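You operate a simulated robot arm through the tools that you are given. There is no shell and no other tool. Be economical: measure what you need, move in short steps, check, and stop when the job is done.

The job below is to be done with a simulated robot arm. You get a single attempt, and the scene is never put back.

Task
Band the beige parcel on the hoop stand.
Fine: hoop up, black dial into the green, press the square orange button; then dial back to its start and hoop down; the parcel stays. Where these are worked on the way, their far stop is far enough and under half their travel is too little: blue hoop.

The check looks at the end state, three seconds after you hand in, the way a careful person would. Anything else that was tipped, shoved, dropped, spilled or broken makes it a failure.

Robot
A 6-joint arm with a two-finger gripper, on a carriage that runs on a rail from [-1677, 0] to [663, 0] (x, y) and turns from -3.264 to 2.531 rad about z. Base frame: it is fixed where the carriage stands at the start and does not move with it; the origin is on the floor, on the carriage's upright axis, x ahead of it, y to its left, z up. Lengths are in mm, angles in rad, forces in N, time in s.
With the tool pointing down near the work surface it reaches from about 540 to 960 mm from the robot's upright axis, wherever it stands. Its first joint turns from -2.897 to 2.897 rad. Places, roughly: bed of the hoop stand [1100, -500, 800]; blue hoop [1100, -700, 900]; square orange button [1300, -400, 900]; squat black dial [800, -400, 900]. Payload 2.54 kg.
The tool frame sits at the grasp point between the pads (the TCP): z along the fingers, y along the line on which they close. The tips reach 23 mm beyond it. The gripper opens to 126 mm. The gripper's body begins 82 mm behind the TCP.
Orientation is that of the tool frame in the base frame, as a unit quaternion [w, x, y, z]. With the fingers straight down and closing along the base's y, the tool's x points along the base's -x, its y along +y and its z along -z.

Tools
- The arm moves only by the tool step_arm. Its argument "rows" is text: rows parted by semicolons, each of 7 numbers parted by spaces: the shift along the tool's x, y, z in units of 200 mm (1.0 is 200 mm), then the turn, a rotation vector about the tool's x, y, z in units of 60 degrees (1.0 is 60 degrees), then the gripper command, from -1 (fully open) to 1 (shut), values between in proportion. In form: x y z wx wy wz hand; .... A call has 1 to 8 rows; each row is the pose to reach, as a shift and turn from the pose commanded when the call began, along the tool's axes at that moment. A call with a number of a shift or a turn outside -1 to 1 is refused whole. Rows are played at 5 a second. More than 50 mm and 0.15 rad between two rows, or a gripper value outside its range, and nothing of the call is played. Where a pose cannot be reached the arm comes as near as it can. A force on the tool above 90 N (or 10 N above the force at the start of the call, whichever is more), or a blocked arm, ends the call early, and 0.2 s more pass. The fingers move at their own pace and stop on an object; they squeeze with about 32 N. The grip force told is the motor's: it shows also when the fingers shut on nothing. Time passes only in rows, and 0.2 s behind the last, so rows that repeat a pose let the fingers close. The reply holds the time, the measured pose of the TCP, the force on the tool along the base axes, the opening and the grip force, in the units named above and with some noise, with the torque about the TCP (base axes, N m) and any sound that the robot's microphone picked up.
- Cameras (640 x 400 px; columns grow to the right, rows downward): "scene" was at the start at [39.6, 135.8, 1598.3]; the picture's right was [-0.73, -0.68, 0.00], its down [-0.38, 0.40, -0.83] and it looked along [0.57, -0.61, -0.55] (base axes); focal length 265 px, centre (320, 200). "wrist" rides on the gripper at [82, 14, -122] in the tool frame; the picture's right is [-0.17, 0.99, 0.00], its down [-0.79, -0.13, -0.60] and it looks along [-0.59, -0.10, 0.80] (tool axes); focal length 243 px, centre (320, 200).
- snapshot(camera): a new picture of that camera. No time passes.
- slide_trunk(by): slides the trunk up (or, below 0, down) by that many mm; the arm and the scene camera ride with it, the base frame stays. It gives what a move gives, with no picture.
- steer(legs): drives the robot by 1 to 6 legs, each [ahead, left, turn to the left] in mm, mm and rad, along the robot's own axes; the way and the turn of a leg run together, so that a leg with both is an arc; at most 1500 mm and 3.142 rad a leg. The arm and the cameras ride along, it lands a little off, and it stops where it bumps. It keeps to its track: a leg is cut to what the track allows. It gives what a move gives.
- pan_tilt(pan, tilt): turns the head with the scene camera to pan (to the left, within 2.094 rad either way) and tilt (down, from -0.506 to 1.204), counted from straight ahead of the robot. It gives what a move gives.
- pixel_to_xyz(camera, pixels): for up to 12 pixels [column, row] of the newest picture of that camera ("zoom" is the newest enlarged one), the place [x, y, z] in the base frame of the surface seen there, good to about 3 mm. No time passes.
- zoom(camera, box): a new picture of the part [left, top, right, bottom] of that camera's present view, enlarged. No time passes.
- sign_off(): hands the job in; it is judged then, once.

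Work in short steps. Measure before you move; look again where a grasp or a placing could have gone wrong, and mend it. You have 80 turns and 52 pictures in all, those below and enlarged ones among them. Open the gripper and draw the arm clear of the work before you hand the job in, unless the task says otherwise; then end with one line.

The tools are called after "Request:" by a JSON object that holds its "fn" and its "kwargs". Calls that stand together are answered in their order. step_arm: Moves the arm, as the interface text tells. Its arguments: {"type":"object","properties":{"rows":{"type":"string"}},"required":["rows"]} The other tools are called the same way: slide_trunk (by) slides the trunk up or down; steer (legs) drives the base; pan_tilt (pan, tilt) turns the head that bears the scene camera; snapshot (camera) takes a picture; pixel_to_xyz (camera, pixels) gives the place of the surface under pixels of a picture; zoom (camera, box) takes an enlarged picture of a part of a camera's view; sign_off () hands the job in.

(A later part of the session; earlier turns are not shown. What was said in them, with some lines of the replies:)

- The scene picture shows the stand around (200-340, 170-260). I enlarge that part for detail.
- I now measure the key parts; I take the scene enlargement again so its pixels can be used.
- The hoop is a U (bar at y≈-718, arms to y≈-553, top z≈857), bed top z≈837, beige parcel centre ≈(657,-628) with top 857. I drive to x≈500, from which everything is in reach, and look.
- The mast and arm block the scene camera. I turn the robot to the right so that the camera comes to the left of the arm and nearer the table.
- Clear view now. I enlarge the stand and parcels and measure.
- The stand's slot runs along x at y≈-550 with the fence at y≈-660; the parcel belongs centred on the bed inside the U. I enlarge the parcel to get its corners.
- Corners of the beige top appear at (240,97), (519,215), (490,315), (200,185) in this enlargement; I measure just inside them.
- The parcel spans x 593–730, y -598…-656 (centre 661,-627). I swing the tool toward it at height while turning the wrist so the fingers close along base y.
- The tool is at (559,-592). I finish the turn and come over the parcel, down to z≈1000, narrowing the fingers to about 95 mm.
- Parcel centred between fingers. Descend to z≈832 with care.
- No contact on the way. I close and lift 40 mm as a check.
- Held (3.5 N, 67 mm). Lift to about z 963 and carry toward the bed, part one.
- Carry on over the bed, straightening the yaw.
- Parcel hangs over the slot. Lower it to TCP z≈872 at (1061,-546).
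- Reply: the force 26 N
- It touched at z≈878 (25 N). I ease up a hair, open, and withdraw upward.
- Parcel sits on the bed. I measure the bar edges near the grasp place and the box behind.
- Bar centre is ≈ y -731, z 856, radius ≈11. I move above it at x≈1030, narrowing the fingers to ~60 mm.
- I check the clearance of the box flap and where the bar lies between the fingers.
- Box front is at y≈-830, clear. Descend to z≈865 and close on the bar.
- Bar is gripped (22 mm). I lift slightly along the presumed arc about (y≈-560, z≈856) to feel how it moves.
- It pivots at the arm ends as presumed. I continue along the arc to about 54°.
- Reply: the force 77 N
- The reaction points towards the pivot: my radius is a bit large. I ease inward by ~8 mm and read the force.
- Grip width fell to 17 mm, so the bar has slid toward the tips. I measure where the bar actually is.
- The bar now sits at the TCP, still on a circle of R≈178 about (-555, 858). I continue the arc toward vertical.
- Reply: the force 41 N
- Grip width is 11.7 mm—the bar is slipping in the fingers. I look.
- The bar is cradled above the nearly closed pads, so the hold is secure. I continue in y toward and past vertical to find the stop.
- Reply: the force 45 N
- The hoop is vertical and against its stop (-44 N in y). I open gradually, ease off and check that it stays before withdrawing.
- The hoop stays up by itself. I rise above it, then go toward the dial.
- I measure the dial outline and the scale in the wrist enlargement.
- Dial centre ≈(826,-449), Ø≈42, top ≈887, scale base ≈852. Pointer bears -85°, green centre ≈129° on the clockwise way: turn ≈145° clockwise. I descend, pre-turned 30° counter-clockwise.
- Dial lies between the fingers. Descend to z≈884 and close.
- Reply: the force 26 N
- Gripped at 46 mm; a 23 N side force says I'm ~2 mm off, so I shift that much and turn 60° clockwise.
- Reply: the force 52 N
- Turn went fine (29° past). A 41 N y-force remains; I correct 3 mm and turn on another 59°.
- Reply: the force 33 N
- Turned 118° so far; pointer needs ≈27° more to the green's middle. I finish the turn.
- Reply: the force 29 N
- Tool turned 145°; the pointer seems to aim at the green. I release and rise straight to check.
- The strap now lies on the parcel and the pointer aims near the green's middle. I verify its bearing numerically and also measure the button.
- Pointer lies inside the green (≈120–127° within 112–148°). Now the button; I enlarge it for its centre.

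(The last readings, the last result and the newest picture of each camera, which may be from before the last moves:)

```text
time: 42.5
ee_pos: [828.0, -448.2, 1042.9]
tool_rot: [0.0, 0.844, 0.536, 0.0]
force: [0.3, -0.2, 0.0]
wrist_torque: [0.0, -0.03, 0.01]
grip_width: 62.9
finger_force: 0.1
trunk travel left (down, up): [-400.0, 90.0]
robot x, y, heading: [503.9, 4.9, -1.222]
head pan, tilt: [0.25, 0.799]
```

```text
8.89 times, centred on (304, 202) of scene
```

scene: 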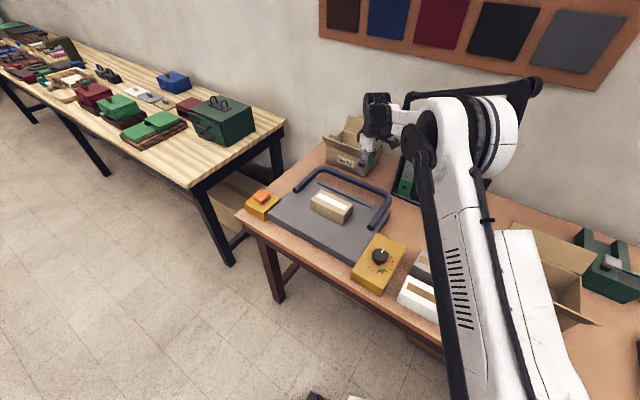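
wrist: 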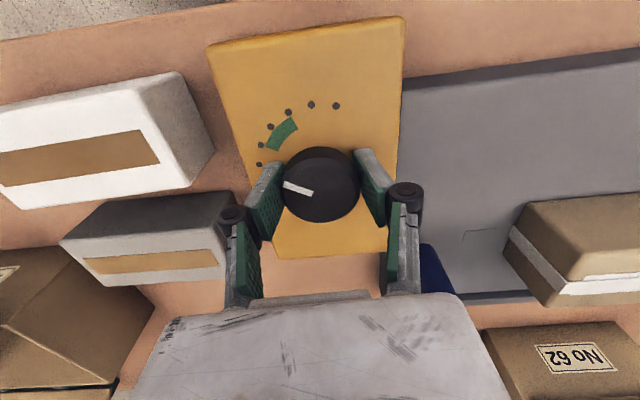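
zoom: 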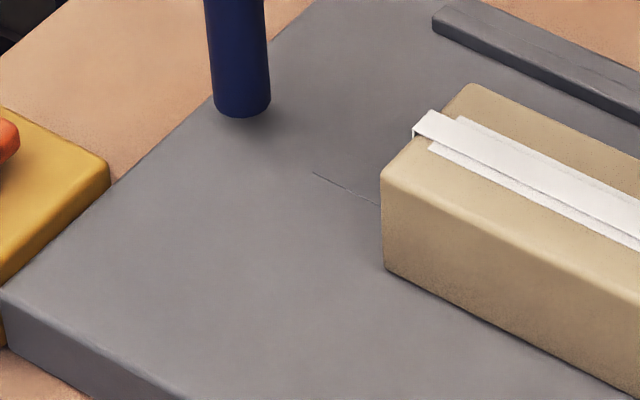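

That box missed; the button is at scene (262,196).

Request:
{"fn": "zoom", "kwargs": {"camera": "scene", "box": [238, 180, 286, 210]}}

Request:
{"fn": "pixel_to_xyz", "kwargs": {"camera": "zoom", "pixels": [[320, 200], [320, 170], [280, 200], [360, 200], [220, 210], [420, 190], [330, 130], [300, 270], [250, 320], [400, 300]]}}

```text
13.33 times, centred on (262, 195) of scene
```

zoom: 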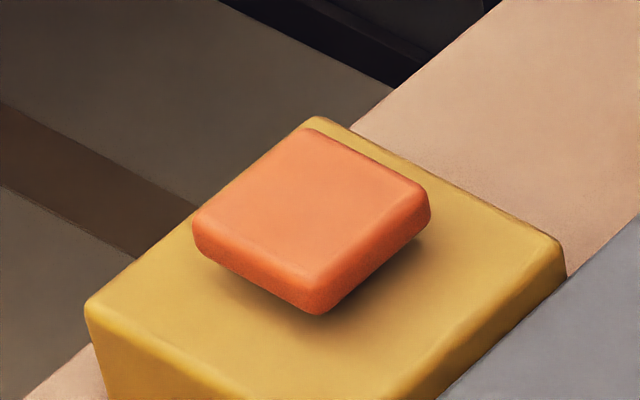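

```text
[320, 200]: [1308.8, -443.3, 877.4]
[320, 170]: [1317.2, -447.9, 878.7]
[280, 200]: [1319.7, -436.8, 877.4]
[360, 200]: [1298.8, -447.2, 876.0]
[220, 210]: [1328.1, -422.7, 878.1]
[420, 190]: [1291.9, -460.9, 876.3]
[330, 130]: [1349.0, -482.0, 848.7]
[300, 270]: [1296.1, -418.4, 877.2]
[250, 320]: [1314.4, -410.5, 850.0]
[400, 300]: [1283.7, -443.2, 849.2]
```

Button top centre ≈(1309,-440,877). I close the fingers and travel toward it on the front side of the hoop, rising a little.

Request:
{"fn": "step_arm", "kwargs": {"rows": "0 0 -0.2 0 0 0 1;0.05 0.1 -0.3 0 0 -0.1 1;0.13 0.28 -0.3 0 0 -0.2 1;0.22 0.46 -0.3 0 0 -0.3 1;0.3 0.64 -0.3 0 0 -0.4 1;0.38 0.82 -0.3 0 0 -0.5 1;0.458 0.973 -0.3 0 0 -0.58 1"}}

```text
time: 44.1
ee_pos: [1044.5, -448.4, 1103.4]
tool_rot: [0.0, 0.645, 0.764, 0.0]
force: [0.3, -0.2, 0.1]
wrist_torque: [0.01, -0.01, 0.02]
grip_width: 0.0
finger_force: 28.3
trunk travel left (down, up): [-400.0, 90.0]
robot x, y, heading: [500.4, 2.2, -1.221]
head pan, tilt: [0.25, 0.799]
```

Continue along x.

Request:
{"fn": "step_arm", "kwargs": {"rows": "-0.03 0.2 0 0 0 0 1;-0.06 0.4 0 0 0 0 1;-0.09 0.6 0 0 0 0 1;-0.11 0.8 0 0 0 0 1;-0.124 0.968 0 0 0 0 1"}}

```text
time: 45.3
ee_pos: [1239.6, -439.8, 1104.0]
tool_rot: [0.0, 0.646, 0.764, 0.0]
force: [0.3, 0.6, 0.2]
wrist_torque: [0.04, -0.02, 0.0]
grip_width: 0.1
finger_force: 29.0
trunk travel left (down, up): [-400.0, 90.0]
robot x, y, heading: [503.1, -0.7, -1.22]
head pan, tilt: [0.25, 0.799]
```

Come over the button and descend to z≈915 (tips ≈15 mm above it).

Request:
{"fn": "step_arm", "kwargs": {"rows": "-0.03 0.18 0.1 0 0 0 1;-0.058 0.343 0.2 0 0 0 1;-0.058 0.343 0.4 0 0 0 1;-0.058 0.343 0.6 0 0 0 1;-0.058 0.343 0.8 0 0 0 1;-0.058 0.343 0.92 0 0 0 1;-0.058 0.343 0.92 0 0 0 1"}}

Request:
{"fn": "zoom", "kwargs": {"camera": "scene", "box": [218, 160, 314, 220]}}

```text
time: 46.9
ee_pos: [1309.1, -439.7, 920.7]
tool_rot: [0.0, 0.645, 0.764, 0.0]
force: [0.5, 0.2, -0.8]
wrist_torque: [-0.02, -0.02, -0.05]
grip_width: 0.1
finger_force: 27.9
trunk travel left (down, up): [-400.0, 90.0]
robot x, y, heading: [500.4, -1.0, -1.215]
head pan, tilt: [0.25, 0.799]
```

```text
6.67 times, centred on (266, 190) of scene
```

zoom: 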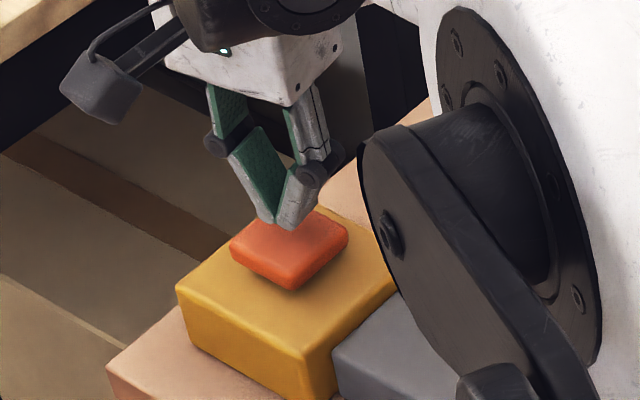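

Fingertips are right over the button. I press down in small steps.

Request:
{"fn": "step_arm", "kwargs": {"rows": "0 0 0.06 0 0 0 1;0 0 0.1 0 0 0 1;0 0 0.13 0 0 0 1;0 0 0.15 0 0 0 1"}}

```text
time: 47.9
ee_pos: [1307.7, -440.5, 890.5]
tool_rot: [0.0, 0.645, 0.765, 0.0]
force: [2.0, 0.3, 10.0]
wrist_torque: [0.0, -0.07, 0.01]
grip_width: 6.0
finger_force: 28.2
trunk travel left (down, up): [-400.0, 90.0]
robot x, y, heading: [503.7, -0.4, -1.217]
head pan, tilt: [0.25, 0.799]
heard: click
```

A click was heard. I rise and look at the stand.

Request:
{"fn": "step_arm", "kwargs": {"rows": "0 0 -0.1 0 0 0 1;0 0 -0.3 0 0 0 1;0 0 -0.5 0 0 0 1;0 0 -0.7 0 0 0 1;0 0 -0.9 0 0 0 1;0 0 -1 0 0 0 1"}}

Request:
{"fn": "snapshot", "kwargs": {"camera": "scene"}}

```text
time: 49.3
ee_pos: [1307.3, -440.8, 1089.8]
tool_rot: [0.0, 0.645, 0.764, 0.0]
force: [0.2, 0.0, 0.6]
wrist_torque: [-0.01, -0.03, -0.03]
grip_width: 0.2
finger_force: 28.2
trunk travel left (down, up): [-400.0, 90.0]
robot x, y, heading: [503.4, 1.8, -1.216]
head pan, tilt: [0.25, 0.799]
```

```text
15 pictures are left
```

scene: 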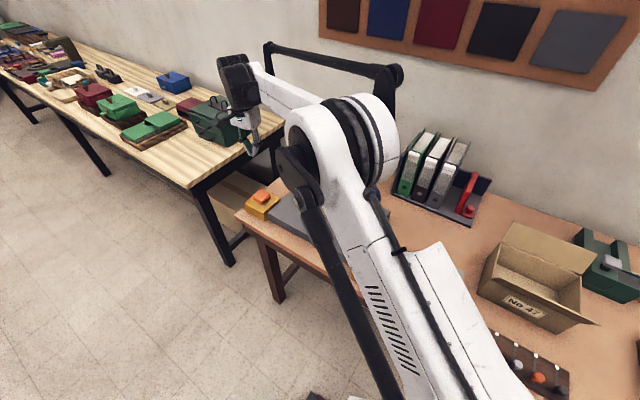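

Now back to the dial the way I came.

Request:
{"fn": "step_arm", "kwargs": {"rows": "0.03 -0.2 0 0 0 0 0.5;0.06 -0.4 0 0 0 0 0;0.09 -0.6 0 0 0 0 0;0.12 -0.8 0 0 0 0 0;0.15 -0.965 0 0 0 0 0"}}

Request:
{"fn": "step_arm", "kwargs": {"rows": "0.03 -0.2 0 0 0 0 0;0.06 -0.4 0 0 0 0.08 0;0.09 -0.6 0 0 0 0.2 0;0.12 -0.8 0 0 0 0.32 0;0.15 -0.965 0 0 0 0.45 0;0.15 -0.965 0 0 0 0.58 0"}}

Request:
{"fn": "zoom", "kwargs": {"camera": "scene", "box": [235, 140, 411, 300]}}

```text
time: 50.5
ee_pos: [1113.7, -442.3, 1091.9]
tool_rot: [0.0, 0.645, 0.764, 0.0]
force: [0.2, -0.4, 0.9]
wrist_torque: [0.01, 0.0, -0.01]
grip_width: 63.0
finger_force: 0.1
trunk travel left (down, up): [-400.0, 90.0]
robot x, y, heading: [508.3, -0.1, -1.217]
head pan, tilt: [0.25, 0.799]
```

```text
time: 51.9
ee_pos: [917.4, -446.0, 1089.4]
tool_rot: [0.0, 0.844, 0.537, -0.001]
force: [-0.6, 0.8, 0.7]
wrist_torque: [0.02, -0.01, -0.01]
grip_width: 62.9
finger_force: 0.0
trunk travel left (down, up): [-400.0, 90.0]
robot x, y, heading: [506.0, -0.4, -1.22]
head pan, tilt: [0.25, 0.799]
```

```text
2.50 times, centred on (323, 220) of scene
```

zoom: 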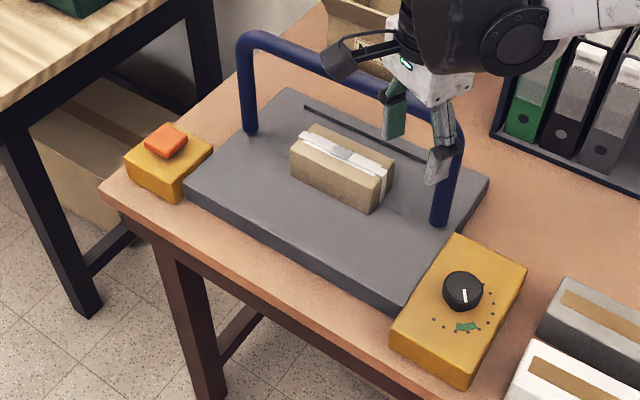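

The clip sits on the strap: banding worked. Go over the dial and down around it.

Request:
{"fn": "step_arm", "kwargs": {"rows": "-0.1 -0.2 0.05 0 0 0 0;-0.201 -0.399 0.1 0 0 0 0;-0.201 -0.399 0.3 0 0 0 0;-0.201 -0.399 0.5 0 0 0 0;-0.201 -0.399 0.7 0 0 0 0;-0.201 -0.399 0.85 0 0 0 0;-0.201 -0.399 0.95 0 0 0 0;-0.201 -0.399 1 0 0 0 0"}}

Request:
{"fn": "step_arm", "kwargs": {"rows": "0 0 0.025 0 0 0 0;0 0 0.025 0 0 0 0.8;0 0 0.025 0 0 0 0.8;0 0 0.025 0 0 0 0.8"}}

```text
time: 53.7
ee_pos: [828.1, -448.8, 888.6]
tool_rot: [0.0, 0.844, 0.536, 0.001]
force: [1.3, -0.1, -0.2]
wrist_torque: [-0.03, -0.03, -0.01]
grip_width: 63.0
finger_force: 0.0
trunk travel left (down, up): [-400.0, 90.0]
robot x, y, heading: [503.7, -1.6, -1.224]
head pan, tilt: [0.25, 0.799]
```

```text
time: 54.7
ee_pos: [827.7, -448.1, 884.6]
tool_rot: [0.0, 0.843, 0.537, 0.001]
force: [8.9, -8.0, 4.3]
wrist_torque: [-0.32, -0.26, 0.01]
grip_width: 46.1
finger_force: 44.7
trunk travel left (down, up): [-400.0, 90.0]
robot x, y, heading: [498.4, 0.0, -1.22]
head pan, tilt: [0.25, 0.799]
```

Held. Turn back counter-clockwise, 59° first.

Request:
{"fn": "step_arm", "kwargs": {"rows": "0 0 0 0 0 -0.12 0.8;0 0 0 0 0 -0.24 0.8;0 0 0 0 0 -0.36 0.8;0 0 0 0 0 -0.48 0.8;0 0 0 0 0 -0.6 0.8;0 0 0 0 0 -0.72 0.8;0 0 0 0 0 -0.85 0.8;0 0 0 0 0 -0.98 0.8"}}

Request:
{"fn": "step_arm", "kwargs": {"rows": "0 0 0 0 0 -0.12 0.8;0 0 0 0 0 -0.24 0.8;0 0 0 0 0 -0.36 0.8;0 0 0 0 0 -0.48 0.8;0 0 0 0 0 -0.6 0.8;0 0 0 0 0 -0.72 0.8;0 0 0 0 0 -0.85 0.8;0 0 0 0 0 -0.98 0.8"}}

```text
time: 56.5
ee_pos: [827.6, -449.2, 884.9]
tool_rot: [0.0, 0.471, 0.882, 0.0]
force: [2.0, -13.5, 1.1]
wrist_torque: [-0.57, -0.05, -0.02]
grip_width: 45.9
finger_force: 45.0
trunk travel left (down, up): [-400.0, 90.0]
robot x, y, heading: [504.6, -0.3, -1.225]
head pan, tilt: [0.25, 0.799]
```

```text
time: 58.3
ee_pos: [826.9, -449.1, 884.1]
tool_rot: [-0.001, -0.021, 1.0, -0.001]
force: [-4.0, -26.5, 3.5]
wrist_torque: [-0.47, 0.23, -0.01]
grip_width: 46.0
finger_force: 44.7
trunk travel left (down, up): [-400.0, 90.0]
robot x, y, heading: [502.2, 0.3, -1.218]
head pan, tilt: [0.25, 0.799]
```

Now 27.6° more, back to the exact starting orientation of the grip, then release and rise for a check.

Request:
{"fn": "step_arm", "kwargs": {"rows": "0 0 0 0 0 -0.115 0.8;0 0 0 0 0 -0.23 0.8;0 0 0 0 0 -0.345 0.8;0 0 0 0 0 -0.46 0.8;0 0 0 0 0 -0.46 0.8"}}

Request:
{"fn": "step_arm", "kwargs": {"rows": "0 0 0 0 0 0 0.3;0 0 0 0 0 0 0;0 0 -0.05 0 0 0 0;0 0 -0.2 0 0 0 0;0 0 -0.4 0 0 0 0;0 0 -0.6 0 0 0 0;0 0 -0.8 0 0 0 0;0 0 -0.95 0 0 0 0"}}

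Request:
{"fn": "zoom", "kwargs": {"camera": "wrist", "box": [240, 40, 400, 150]}}

```text
time: 59.5
ee_pos: [827.8, -449.6, 883.9]
tool_rot: [0.0, -0.26, 0.966, 0.0]
force: [-9.2, -32.9, 2.6]
wrist_torque: [-0.59, 0.3, -0.05]
grip_width: 46.0
finger_force: 45.3
trunk travel left (down, up): [-400.0, 90.0]
robot x, y, heading: [498.6, 4.3, -1.222]
head pan, tilt: [0.25, 0.799]
```

```text
time: 61.3
ee_pos: [828.6, -448.4, 1074.7]
tool_rot: [0.0, -0.26, 0.966, 0.0]
force: [-0.1, 0.4, -0.3]
wrist_torque: [-0.02, -0.02, -0.05]
grip_width: 63.0
finger_force: 0.1
trunk travel left (down, up): [-400.0, 90.0]
robot x, y, heading: [503.7, 1.7, -1.224]
head pan, tilt: [0.25, 0.799]
```

```text
3.64 times, centred on (320, 95) of wrist
```

zoom: 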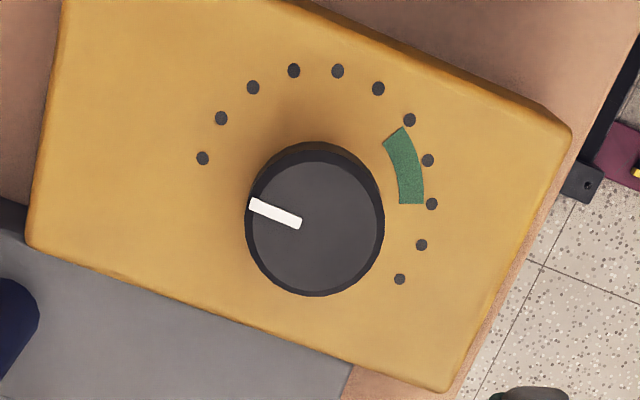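

Pointer is parallel to the box edge again, as at the start. Now above the hoop's bar at (1030,-546), staying high.

Request:
{"fn": "step_arm", "kwargs": {"rows": "0 0 -0.2 0 0 0 0;-0.06 -0.1 -0.3 0 0 0.08 0;-0.17 -0.26 -0.3 0 0 0.16 0;-0.28 -0.42 -0.3 0 0 0.24 0;-0.39 -0.58 -0.3 0 0 0.32 0;-0.5 -0.74 -0.3 0 0 0.4 0;-0.6 -0.88 -0.3 0 0 0.5 0;-0.63 -0.924 -0.3 0 0 0.5 0"}}

Request:
{"fn": "snapshot", "kwargs": {"camera": "wrist"}}

```text
time: 63.1
ee_pos: [1029.8, -544.9, 1134.8]
tool_rot: [0.0, 0.0, 1.0, 0.0]
force: [0.1, -0.6, -0.7]
wrist_torque: [0.01, 0.04, 0.02]
grip_width: 63.1
finger_force: 0.0
trunk travel left (down, up): [-400.0, 90.0]
robot x, y, heading: [503.8, -2.8, -1.229]
head pan, tilt: [0.25, 0.799]
```

```text
12 pictures are left
```

wrist: 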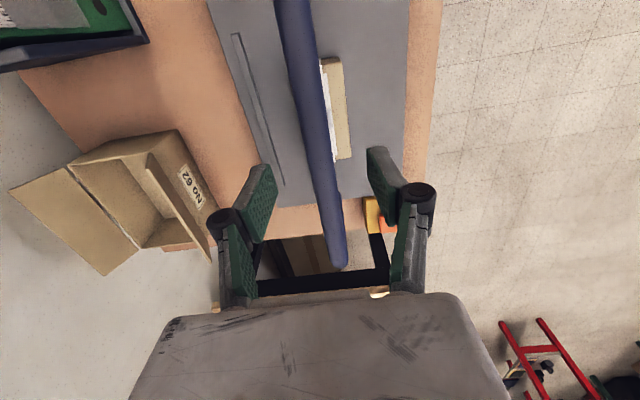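

I measure the bar's top to fix the grip height.

Request:
{"fn": "pixel_to_xyz", "kwargs": {"camera": "wrist", "pixels": [[300, 70], [312, 130], [325, 190], [304, 130], [320, 128]]}}

```text
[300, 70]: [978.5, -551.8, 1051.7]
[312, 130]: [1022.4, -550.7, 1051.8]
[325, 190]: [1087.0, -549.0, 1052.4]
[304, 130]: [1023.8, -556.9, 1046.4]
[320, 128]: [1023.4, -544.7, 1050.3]
```

Bar centre ≈(-550.5,1041); R≈183 about (-551,858). Descend to z≈1047 and grip.

Request:
{"fn": "step_arm", "kwargs": {"rows": "0 -0.027 0.15 0 0 0 0;0 -0.027 0.3 0 0 0 0;0 -0.027 0.4 0 0 0 0;0 -0.027 0.44 0 0 0 0;0 -0.027 0.44 0 0 0 0.8;0 -0.027 0.44 0 0 0 0.8;0 -0.027 0.44 0 0 0 0.8"}}

```text
time: 64.7
ee_pos: [1029.9, -550.4, 1046.2]
tool_rot: [0.0, 0.0, 1.0, 0.0]
force: [0.2, 0.3, -1.6]
wrist_torque: [0.02, -0.11, -0.07]
grip_width: 21.7
finger_force: 44.5
trunk travel left (down, up): [-400.0, 90.0]
robot x, y, heading: [505.1, 5.9, -1.219]
head pan, tilt: [0.25, 0.799]
```

Gripped (21.7 mm). I swing the bar back along the arc, to 0.6 rad first.

Request:
{"fn": "step_arm", "kwargs": {"rows": "0 -0.0915 0.0045 0 0 0 0.8;0 -0.2265 0.0285 0 0 0 0.8;0 -0.3565 0.072 0 0 0 0.8;0 -0.4385 0.112 0 0 0 0.8;0 -0.5165 0.16 0 0 0 0.8"}}

```text
time: 65.9
ee_pos: [1030.2, -653.5, 1013.2]
tool_rot: [-0.001, 0.0, 1.0, 0.0]
force: [-5.8, 17.3, -27.4]
wrist_torque: [0.24, 0.08, -0.09]
grip_width: 21.3
finger_force: 44.8
trunk travel left (down, up): [-400.0, 90.0]
robot x, y, heading: [501.4, 0.6, -1.219]
head pan, tilt: [0.25, 0.799]
```

Force is modest. Continue the arc down to nearly flat.

Request:
{"fn": "step_arm", "kwargs": {"rows": "0 -0.097 0.09 0 0 0 0.8;0 -0.19 0.19 0 0 0 0.8;0 -0.267 0.305 0 0 0 0.8;0 -0.326 0.428 0 0 0 0.8;0 -0.366 0.56 0 0 0 0.8;0 -0.386 0.69 0 0 0 0.8"}}

Request:
{"fn": "zoom", "kwargs": {"camera": "scene", "box": [235, 140, 411, 265]}}

```text
time: 67.3
ee_pos: [1030.3, -731.0, 875.5]
tool_rot: [0.0, -0.001, 1.0, -0.001]
force: [11.3, -4.9, -1.9]
wrist_torque: [0.14, 0.09, 0.09]
grip_width: 14.5
finger_force: 41.0
trunk travel left (down, up): [-400.0, 90.0]
robot x, y, heading: [503.2, 2.2, -1.221]
head pan, tilt: [0.25, 0.799]
```

```text
3.20 times, centred on (323, 202) of scene
```

zoom: 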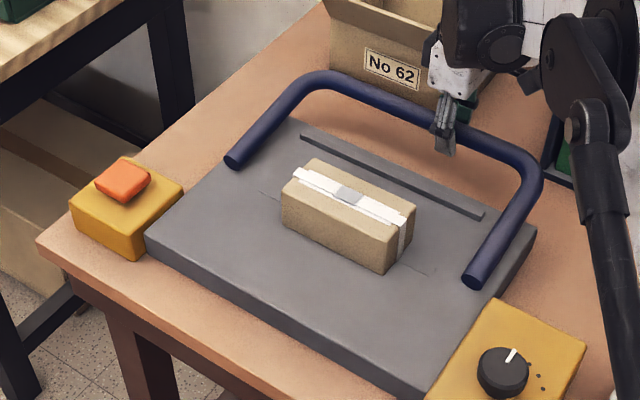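

The bar is deep in the fingers and not quite flat yet. I lower further until a stop is felt.

Request:
{"fn": "step_arm", "kwargs": {"rows": "0 -0.005 0.04 0 0 0 0.8;0 -0.008 0.08 0 0 0 0.8;0 -0.008 0.11 0 0 0 0.8;0 -0.008 0.14 0 0 0 0.8"}}

Request:
{"fn": "zoom", "kwargs": {"camera": "scene", "box": [235, 140, 411, 265]}}

Request:
{"fn": "pixel_to_xyz", "kwargs": {"camera": "zoom", "pixels": [[390, 93], [415, 104], [330, 76], [500, 143], [470, 128], [233, 160], [475, 270]]}}

```text
time: 68.3
ee_pos: [1028.0, -733.0, 848.5]
tool_rot: [-0.001, 0.0, 1.0, 0.001]
force: [3.1, -6.9, -2.3]
wrist_torque: [0.01, -0.02, 0.11]
grip_width: 15.6
finger_force: 1.9
trunk travel left (down, up): [-400.0, 90.0]
robot x, y, heading: [503.3, -0.4, -1.224]
head pan, tilt: [0.25, 0.799]
```

```text
3.20 times, centred on (323, 202) of scene
```

zoom: 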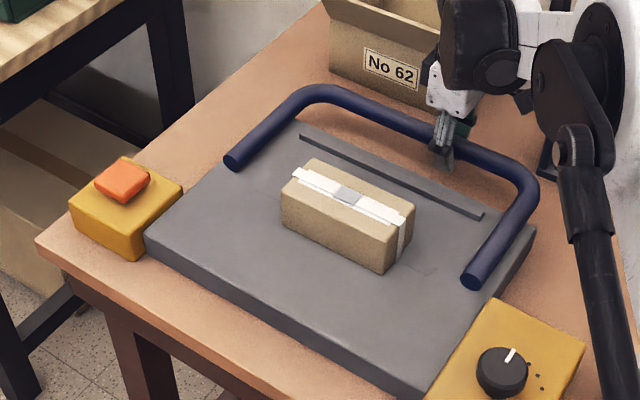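

```text
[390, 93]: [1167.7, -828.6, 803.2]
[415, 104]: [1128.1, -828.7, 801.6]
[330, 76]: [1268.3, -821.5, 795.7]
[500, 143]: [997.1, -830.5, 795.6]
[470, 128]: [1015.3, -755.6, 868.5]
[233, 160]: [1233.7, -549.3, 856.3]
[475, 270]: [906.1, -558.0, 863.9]
```

My pixels missed the bar; I measure on it properly.

Request:
{"fn": "pixel_to_xyz", "kwargs": {"camera": "zoom", "pixels": [[380, 110], [380, 106], [340, 95], [340, 92], [490, 158], [490, 154], [310, 88]]}}

```text
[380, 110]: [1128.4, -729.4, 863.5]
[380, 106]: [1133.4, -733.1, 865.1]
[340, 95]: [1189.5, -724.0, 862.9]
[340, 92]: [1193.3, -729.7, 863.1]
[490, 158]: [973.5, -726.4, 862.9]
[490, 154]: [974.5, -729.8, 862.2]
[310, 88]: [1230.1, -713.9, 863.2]
```

Bar top z≈865, as at the start: the hoop is down. Open moderately, rise straight up.

Request:
{"fn": "step_arm", "kwargs": {"rows": "0 0 0 0 0 0 0.6;0 0 0 0 0 0 0.3;0 0 0 0 0 0 0.3;0 0 -0.1 0 0 0 0.3;0 0 -0.3 0 0 0 0.3;0 0 -0.5 0 0 0 0.3;0 0 -0.7 0 0 0 0.3;0 0 -0.9 0 0 0 0.3"}}

Request:
{"fn": "snapshot", "kwargs": {"camera": "wrist"}}

```text
time: 70.1
ee_pos: [1031.0, -732.4, 1029.5]
tool_rot: [0.0, -0.001, 1.0, 0.0]
force: [0.9, -0.2, -0.2]
wrist_torque: [0.0, 0.03, -0.01]
grip_width: 44.3
finger_force: 0.1
trunk travel left (down, up): [-400.0, 90.0]
robot x, y, heading: [503.8, 0.5, -1.219]
head pan, tilt: [0.25, 0.799]
```

```text
9 pictures are left
```

wrist: 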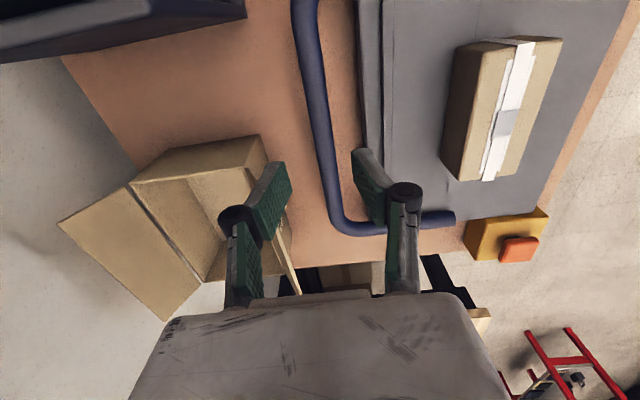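

The hoop is released and flat, the parcel is banded in place. I rise and draw the arm toward the front, opening the gripper, then take a final view.

Request:
{"fn": "step_arm", "kwargs": {"rows": "0 0 -0.2 0 0 0 0;0 0 -0.4 0 0 0 -0.5;0 0.2 -0.6 0 0 0 -1;0.05 0.4 -0.65 0 0 0 -1;0.1 0.6 -0.65 0 0 0 -1;0.2 0.8 -0.65 0 0 0 -1;0.3 1 -0.65 0 0 0 -1"}}

Request:
{"fn": "step_arm", "kwargs": {"rows": "0.1 0.1 0 0 0 0 -1;0.25 0.2 0 0 0 0 -1;0.4 0.3 0 0 0 0 -1;0.55 0.4 0 0 0 0 -1;0.55 0.4 0 0 0 0 -1"}}

Request:
{"fn": "snapshot", "kwargs": {"camera": "scene"}}

Request:
{"fn": "zoom", "kwargs": {"camera": "scene", "box": [215, 150, 431, 285]}}

```text
refused: row 3 steps farther than a row can; nothing moved
```

```text
time: 71.3
ee_pos: [920.8, -651.8, 1028.4]
tool_rot: [0.0, -0.001, 1.0, 0.0]
force: [-0.2, 0.8, 0.9]
wrist_torque: [-0.06, -0.01, -0.02]
grip_width: 125.9
finger_force: 0.1
trunk travel left (down, up): [-400.0, 90.0]
robot x, y, heading: [507.0, -0.1, -1.219]
head pan, tilt: [0.25, 0.799]
```

```text
8 pictures are left
```

scene: 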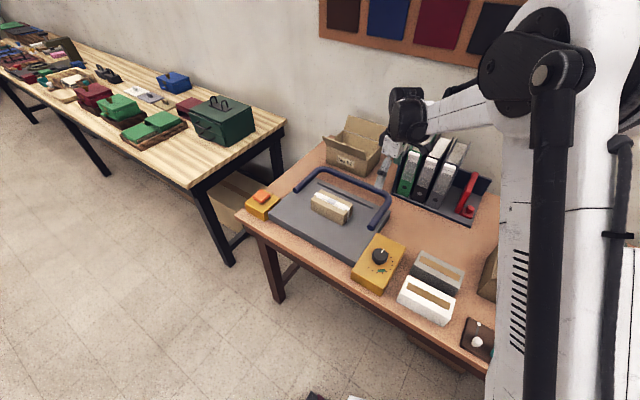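

```text
2.96 times, centred on (323, 218) of scene
```

zoom: 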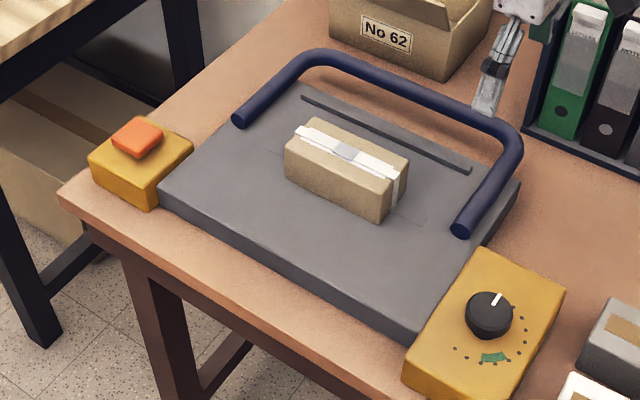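

The first row set was refused, the second moved without contact; all is in order on the stand. I now lift the arm and draw it to the front.

Request:
{"fn": "step_arm", "kwargs": {"rows": "0 0 -0.2 0 0 0 -1;0 0 -0.4 0 0 0 -1;0 0.05 -0.6 0 0 0 -1;0 0.25 -0.65 0 0 0 -1;0 0.45 -0.65 0 0 0 -1;0 0.65 -0.65 0 0 0 -1;0 0.85 -0.65 0 0 0 -1;0 0.95 -0.65 0 0 0 -1"}}

Request:
{"fn": "snapshot", "kwargs": {"camera": "scene"}}

```text
time: 73.1
ee_pos: [918.6, -462.3, 1159.0]
tool_rot: [0.0, 0.0, 1.0, 0.0]
force: [-0.2, -0.5, -0.6]
wrist_torque: [-0.01, 0.01, -0.02]
grip_width: 126.0
finger_force: 0.1
trunk travel left (down, up): [-400.0, 90.0]
robot x, y, heading: [502.5, -1.1, -1.223]
head pan, tilt: [0.25, 0.799]
```

```text
6 pictures are left
```

scene: 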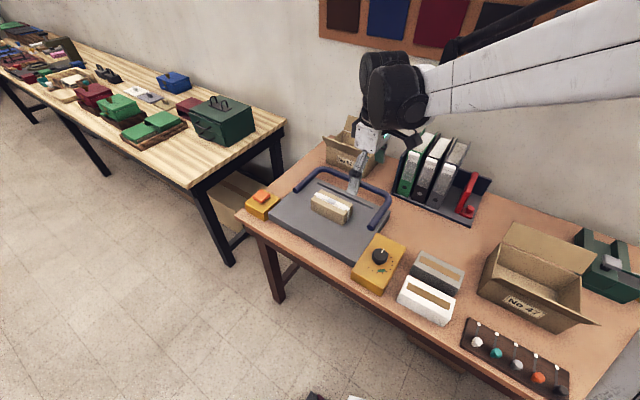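

Everything is in place: parcel banded on the bed, hoop down, dial at its start, arm clear and open. I hand in.

Request:
{"fn": "sign_off", "kwargs": {}}

```text
The job is handed in.
```

The beige parcel is banded and still on the bed of the hoop stand; the dial is back at its start, the hoop is down, and the job is handed in with the gripper open and the arm clear.
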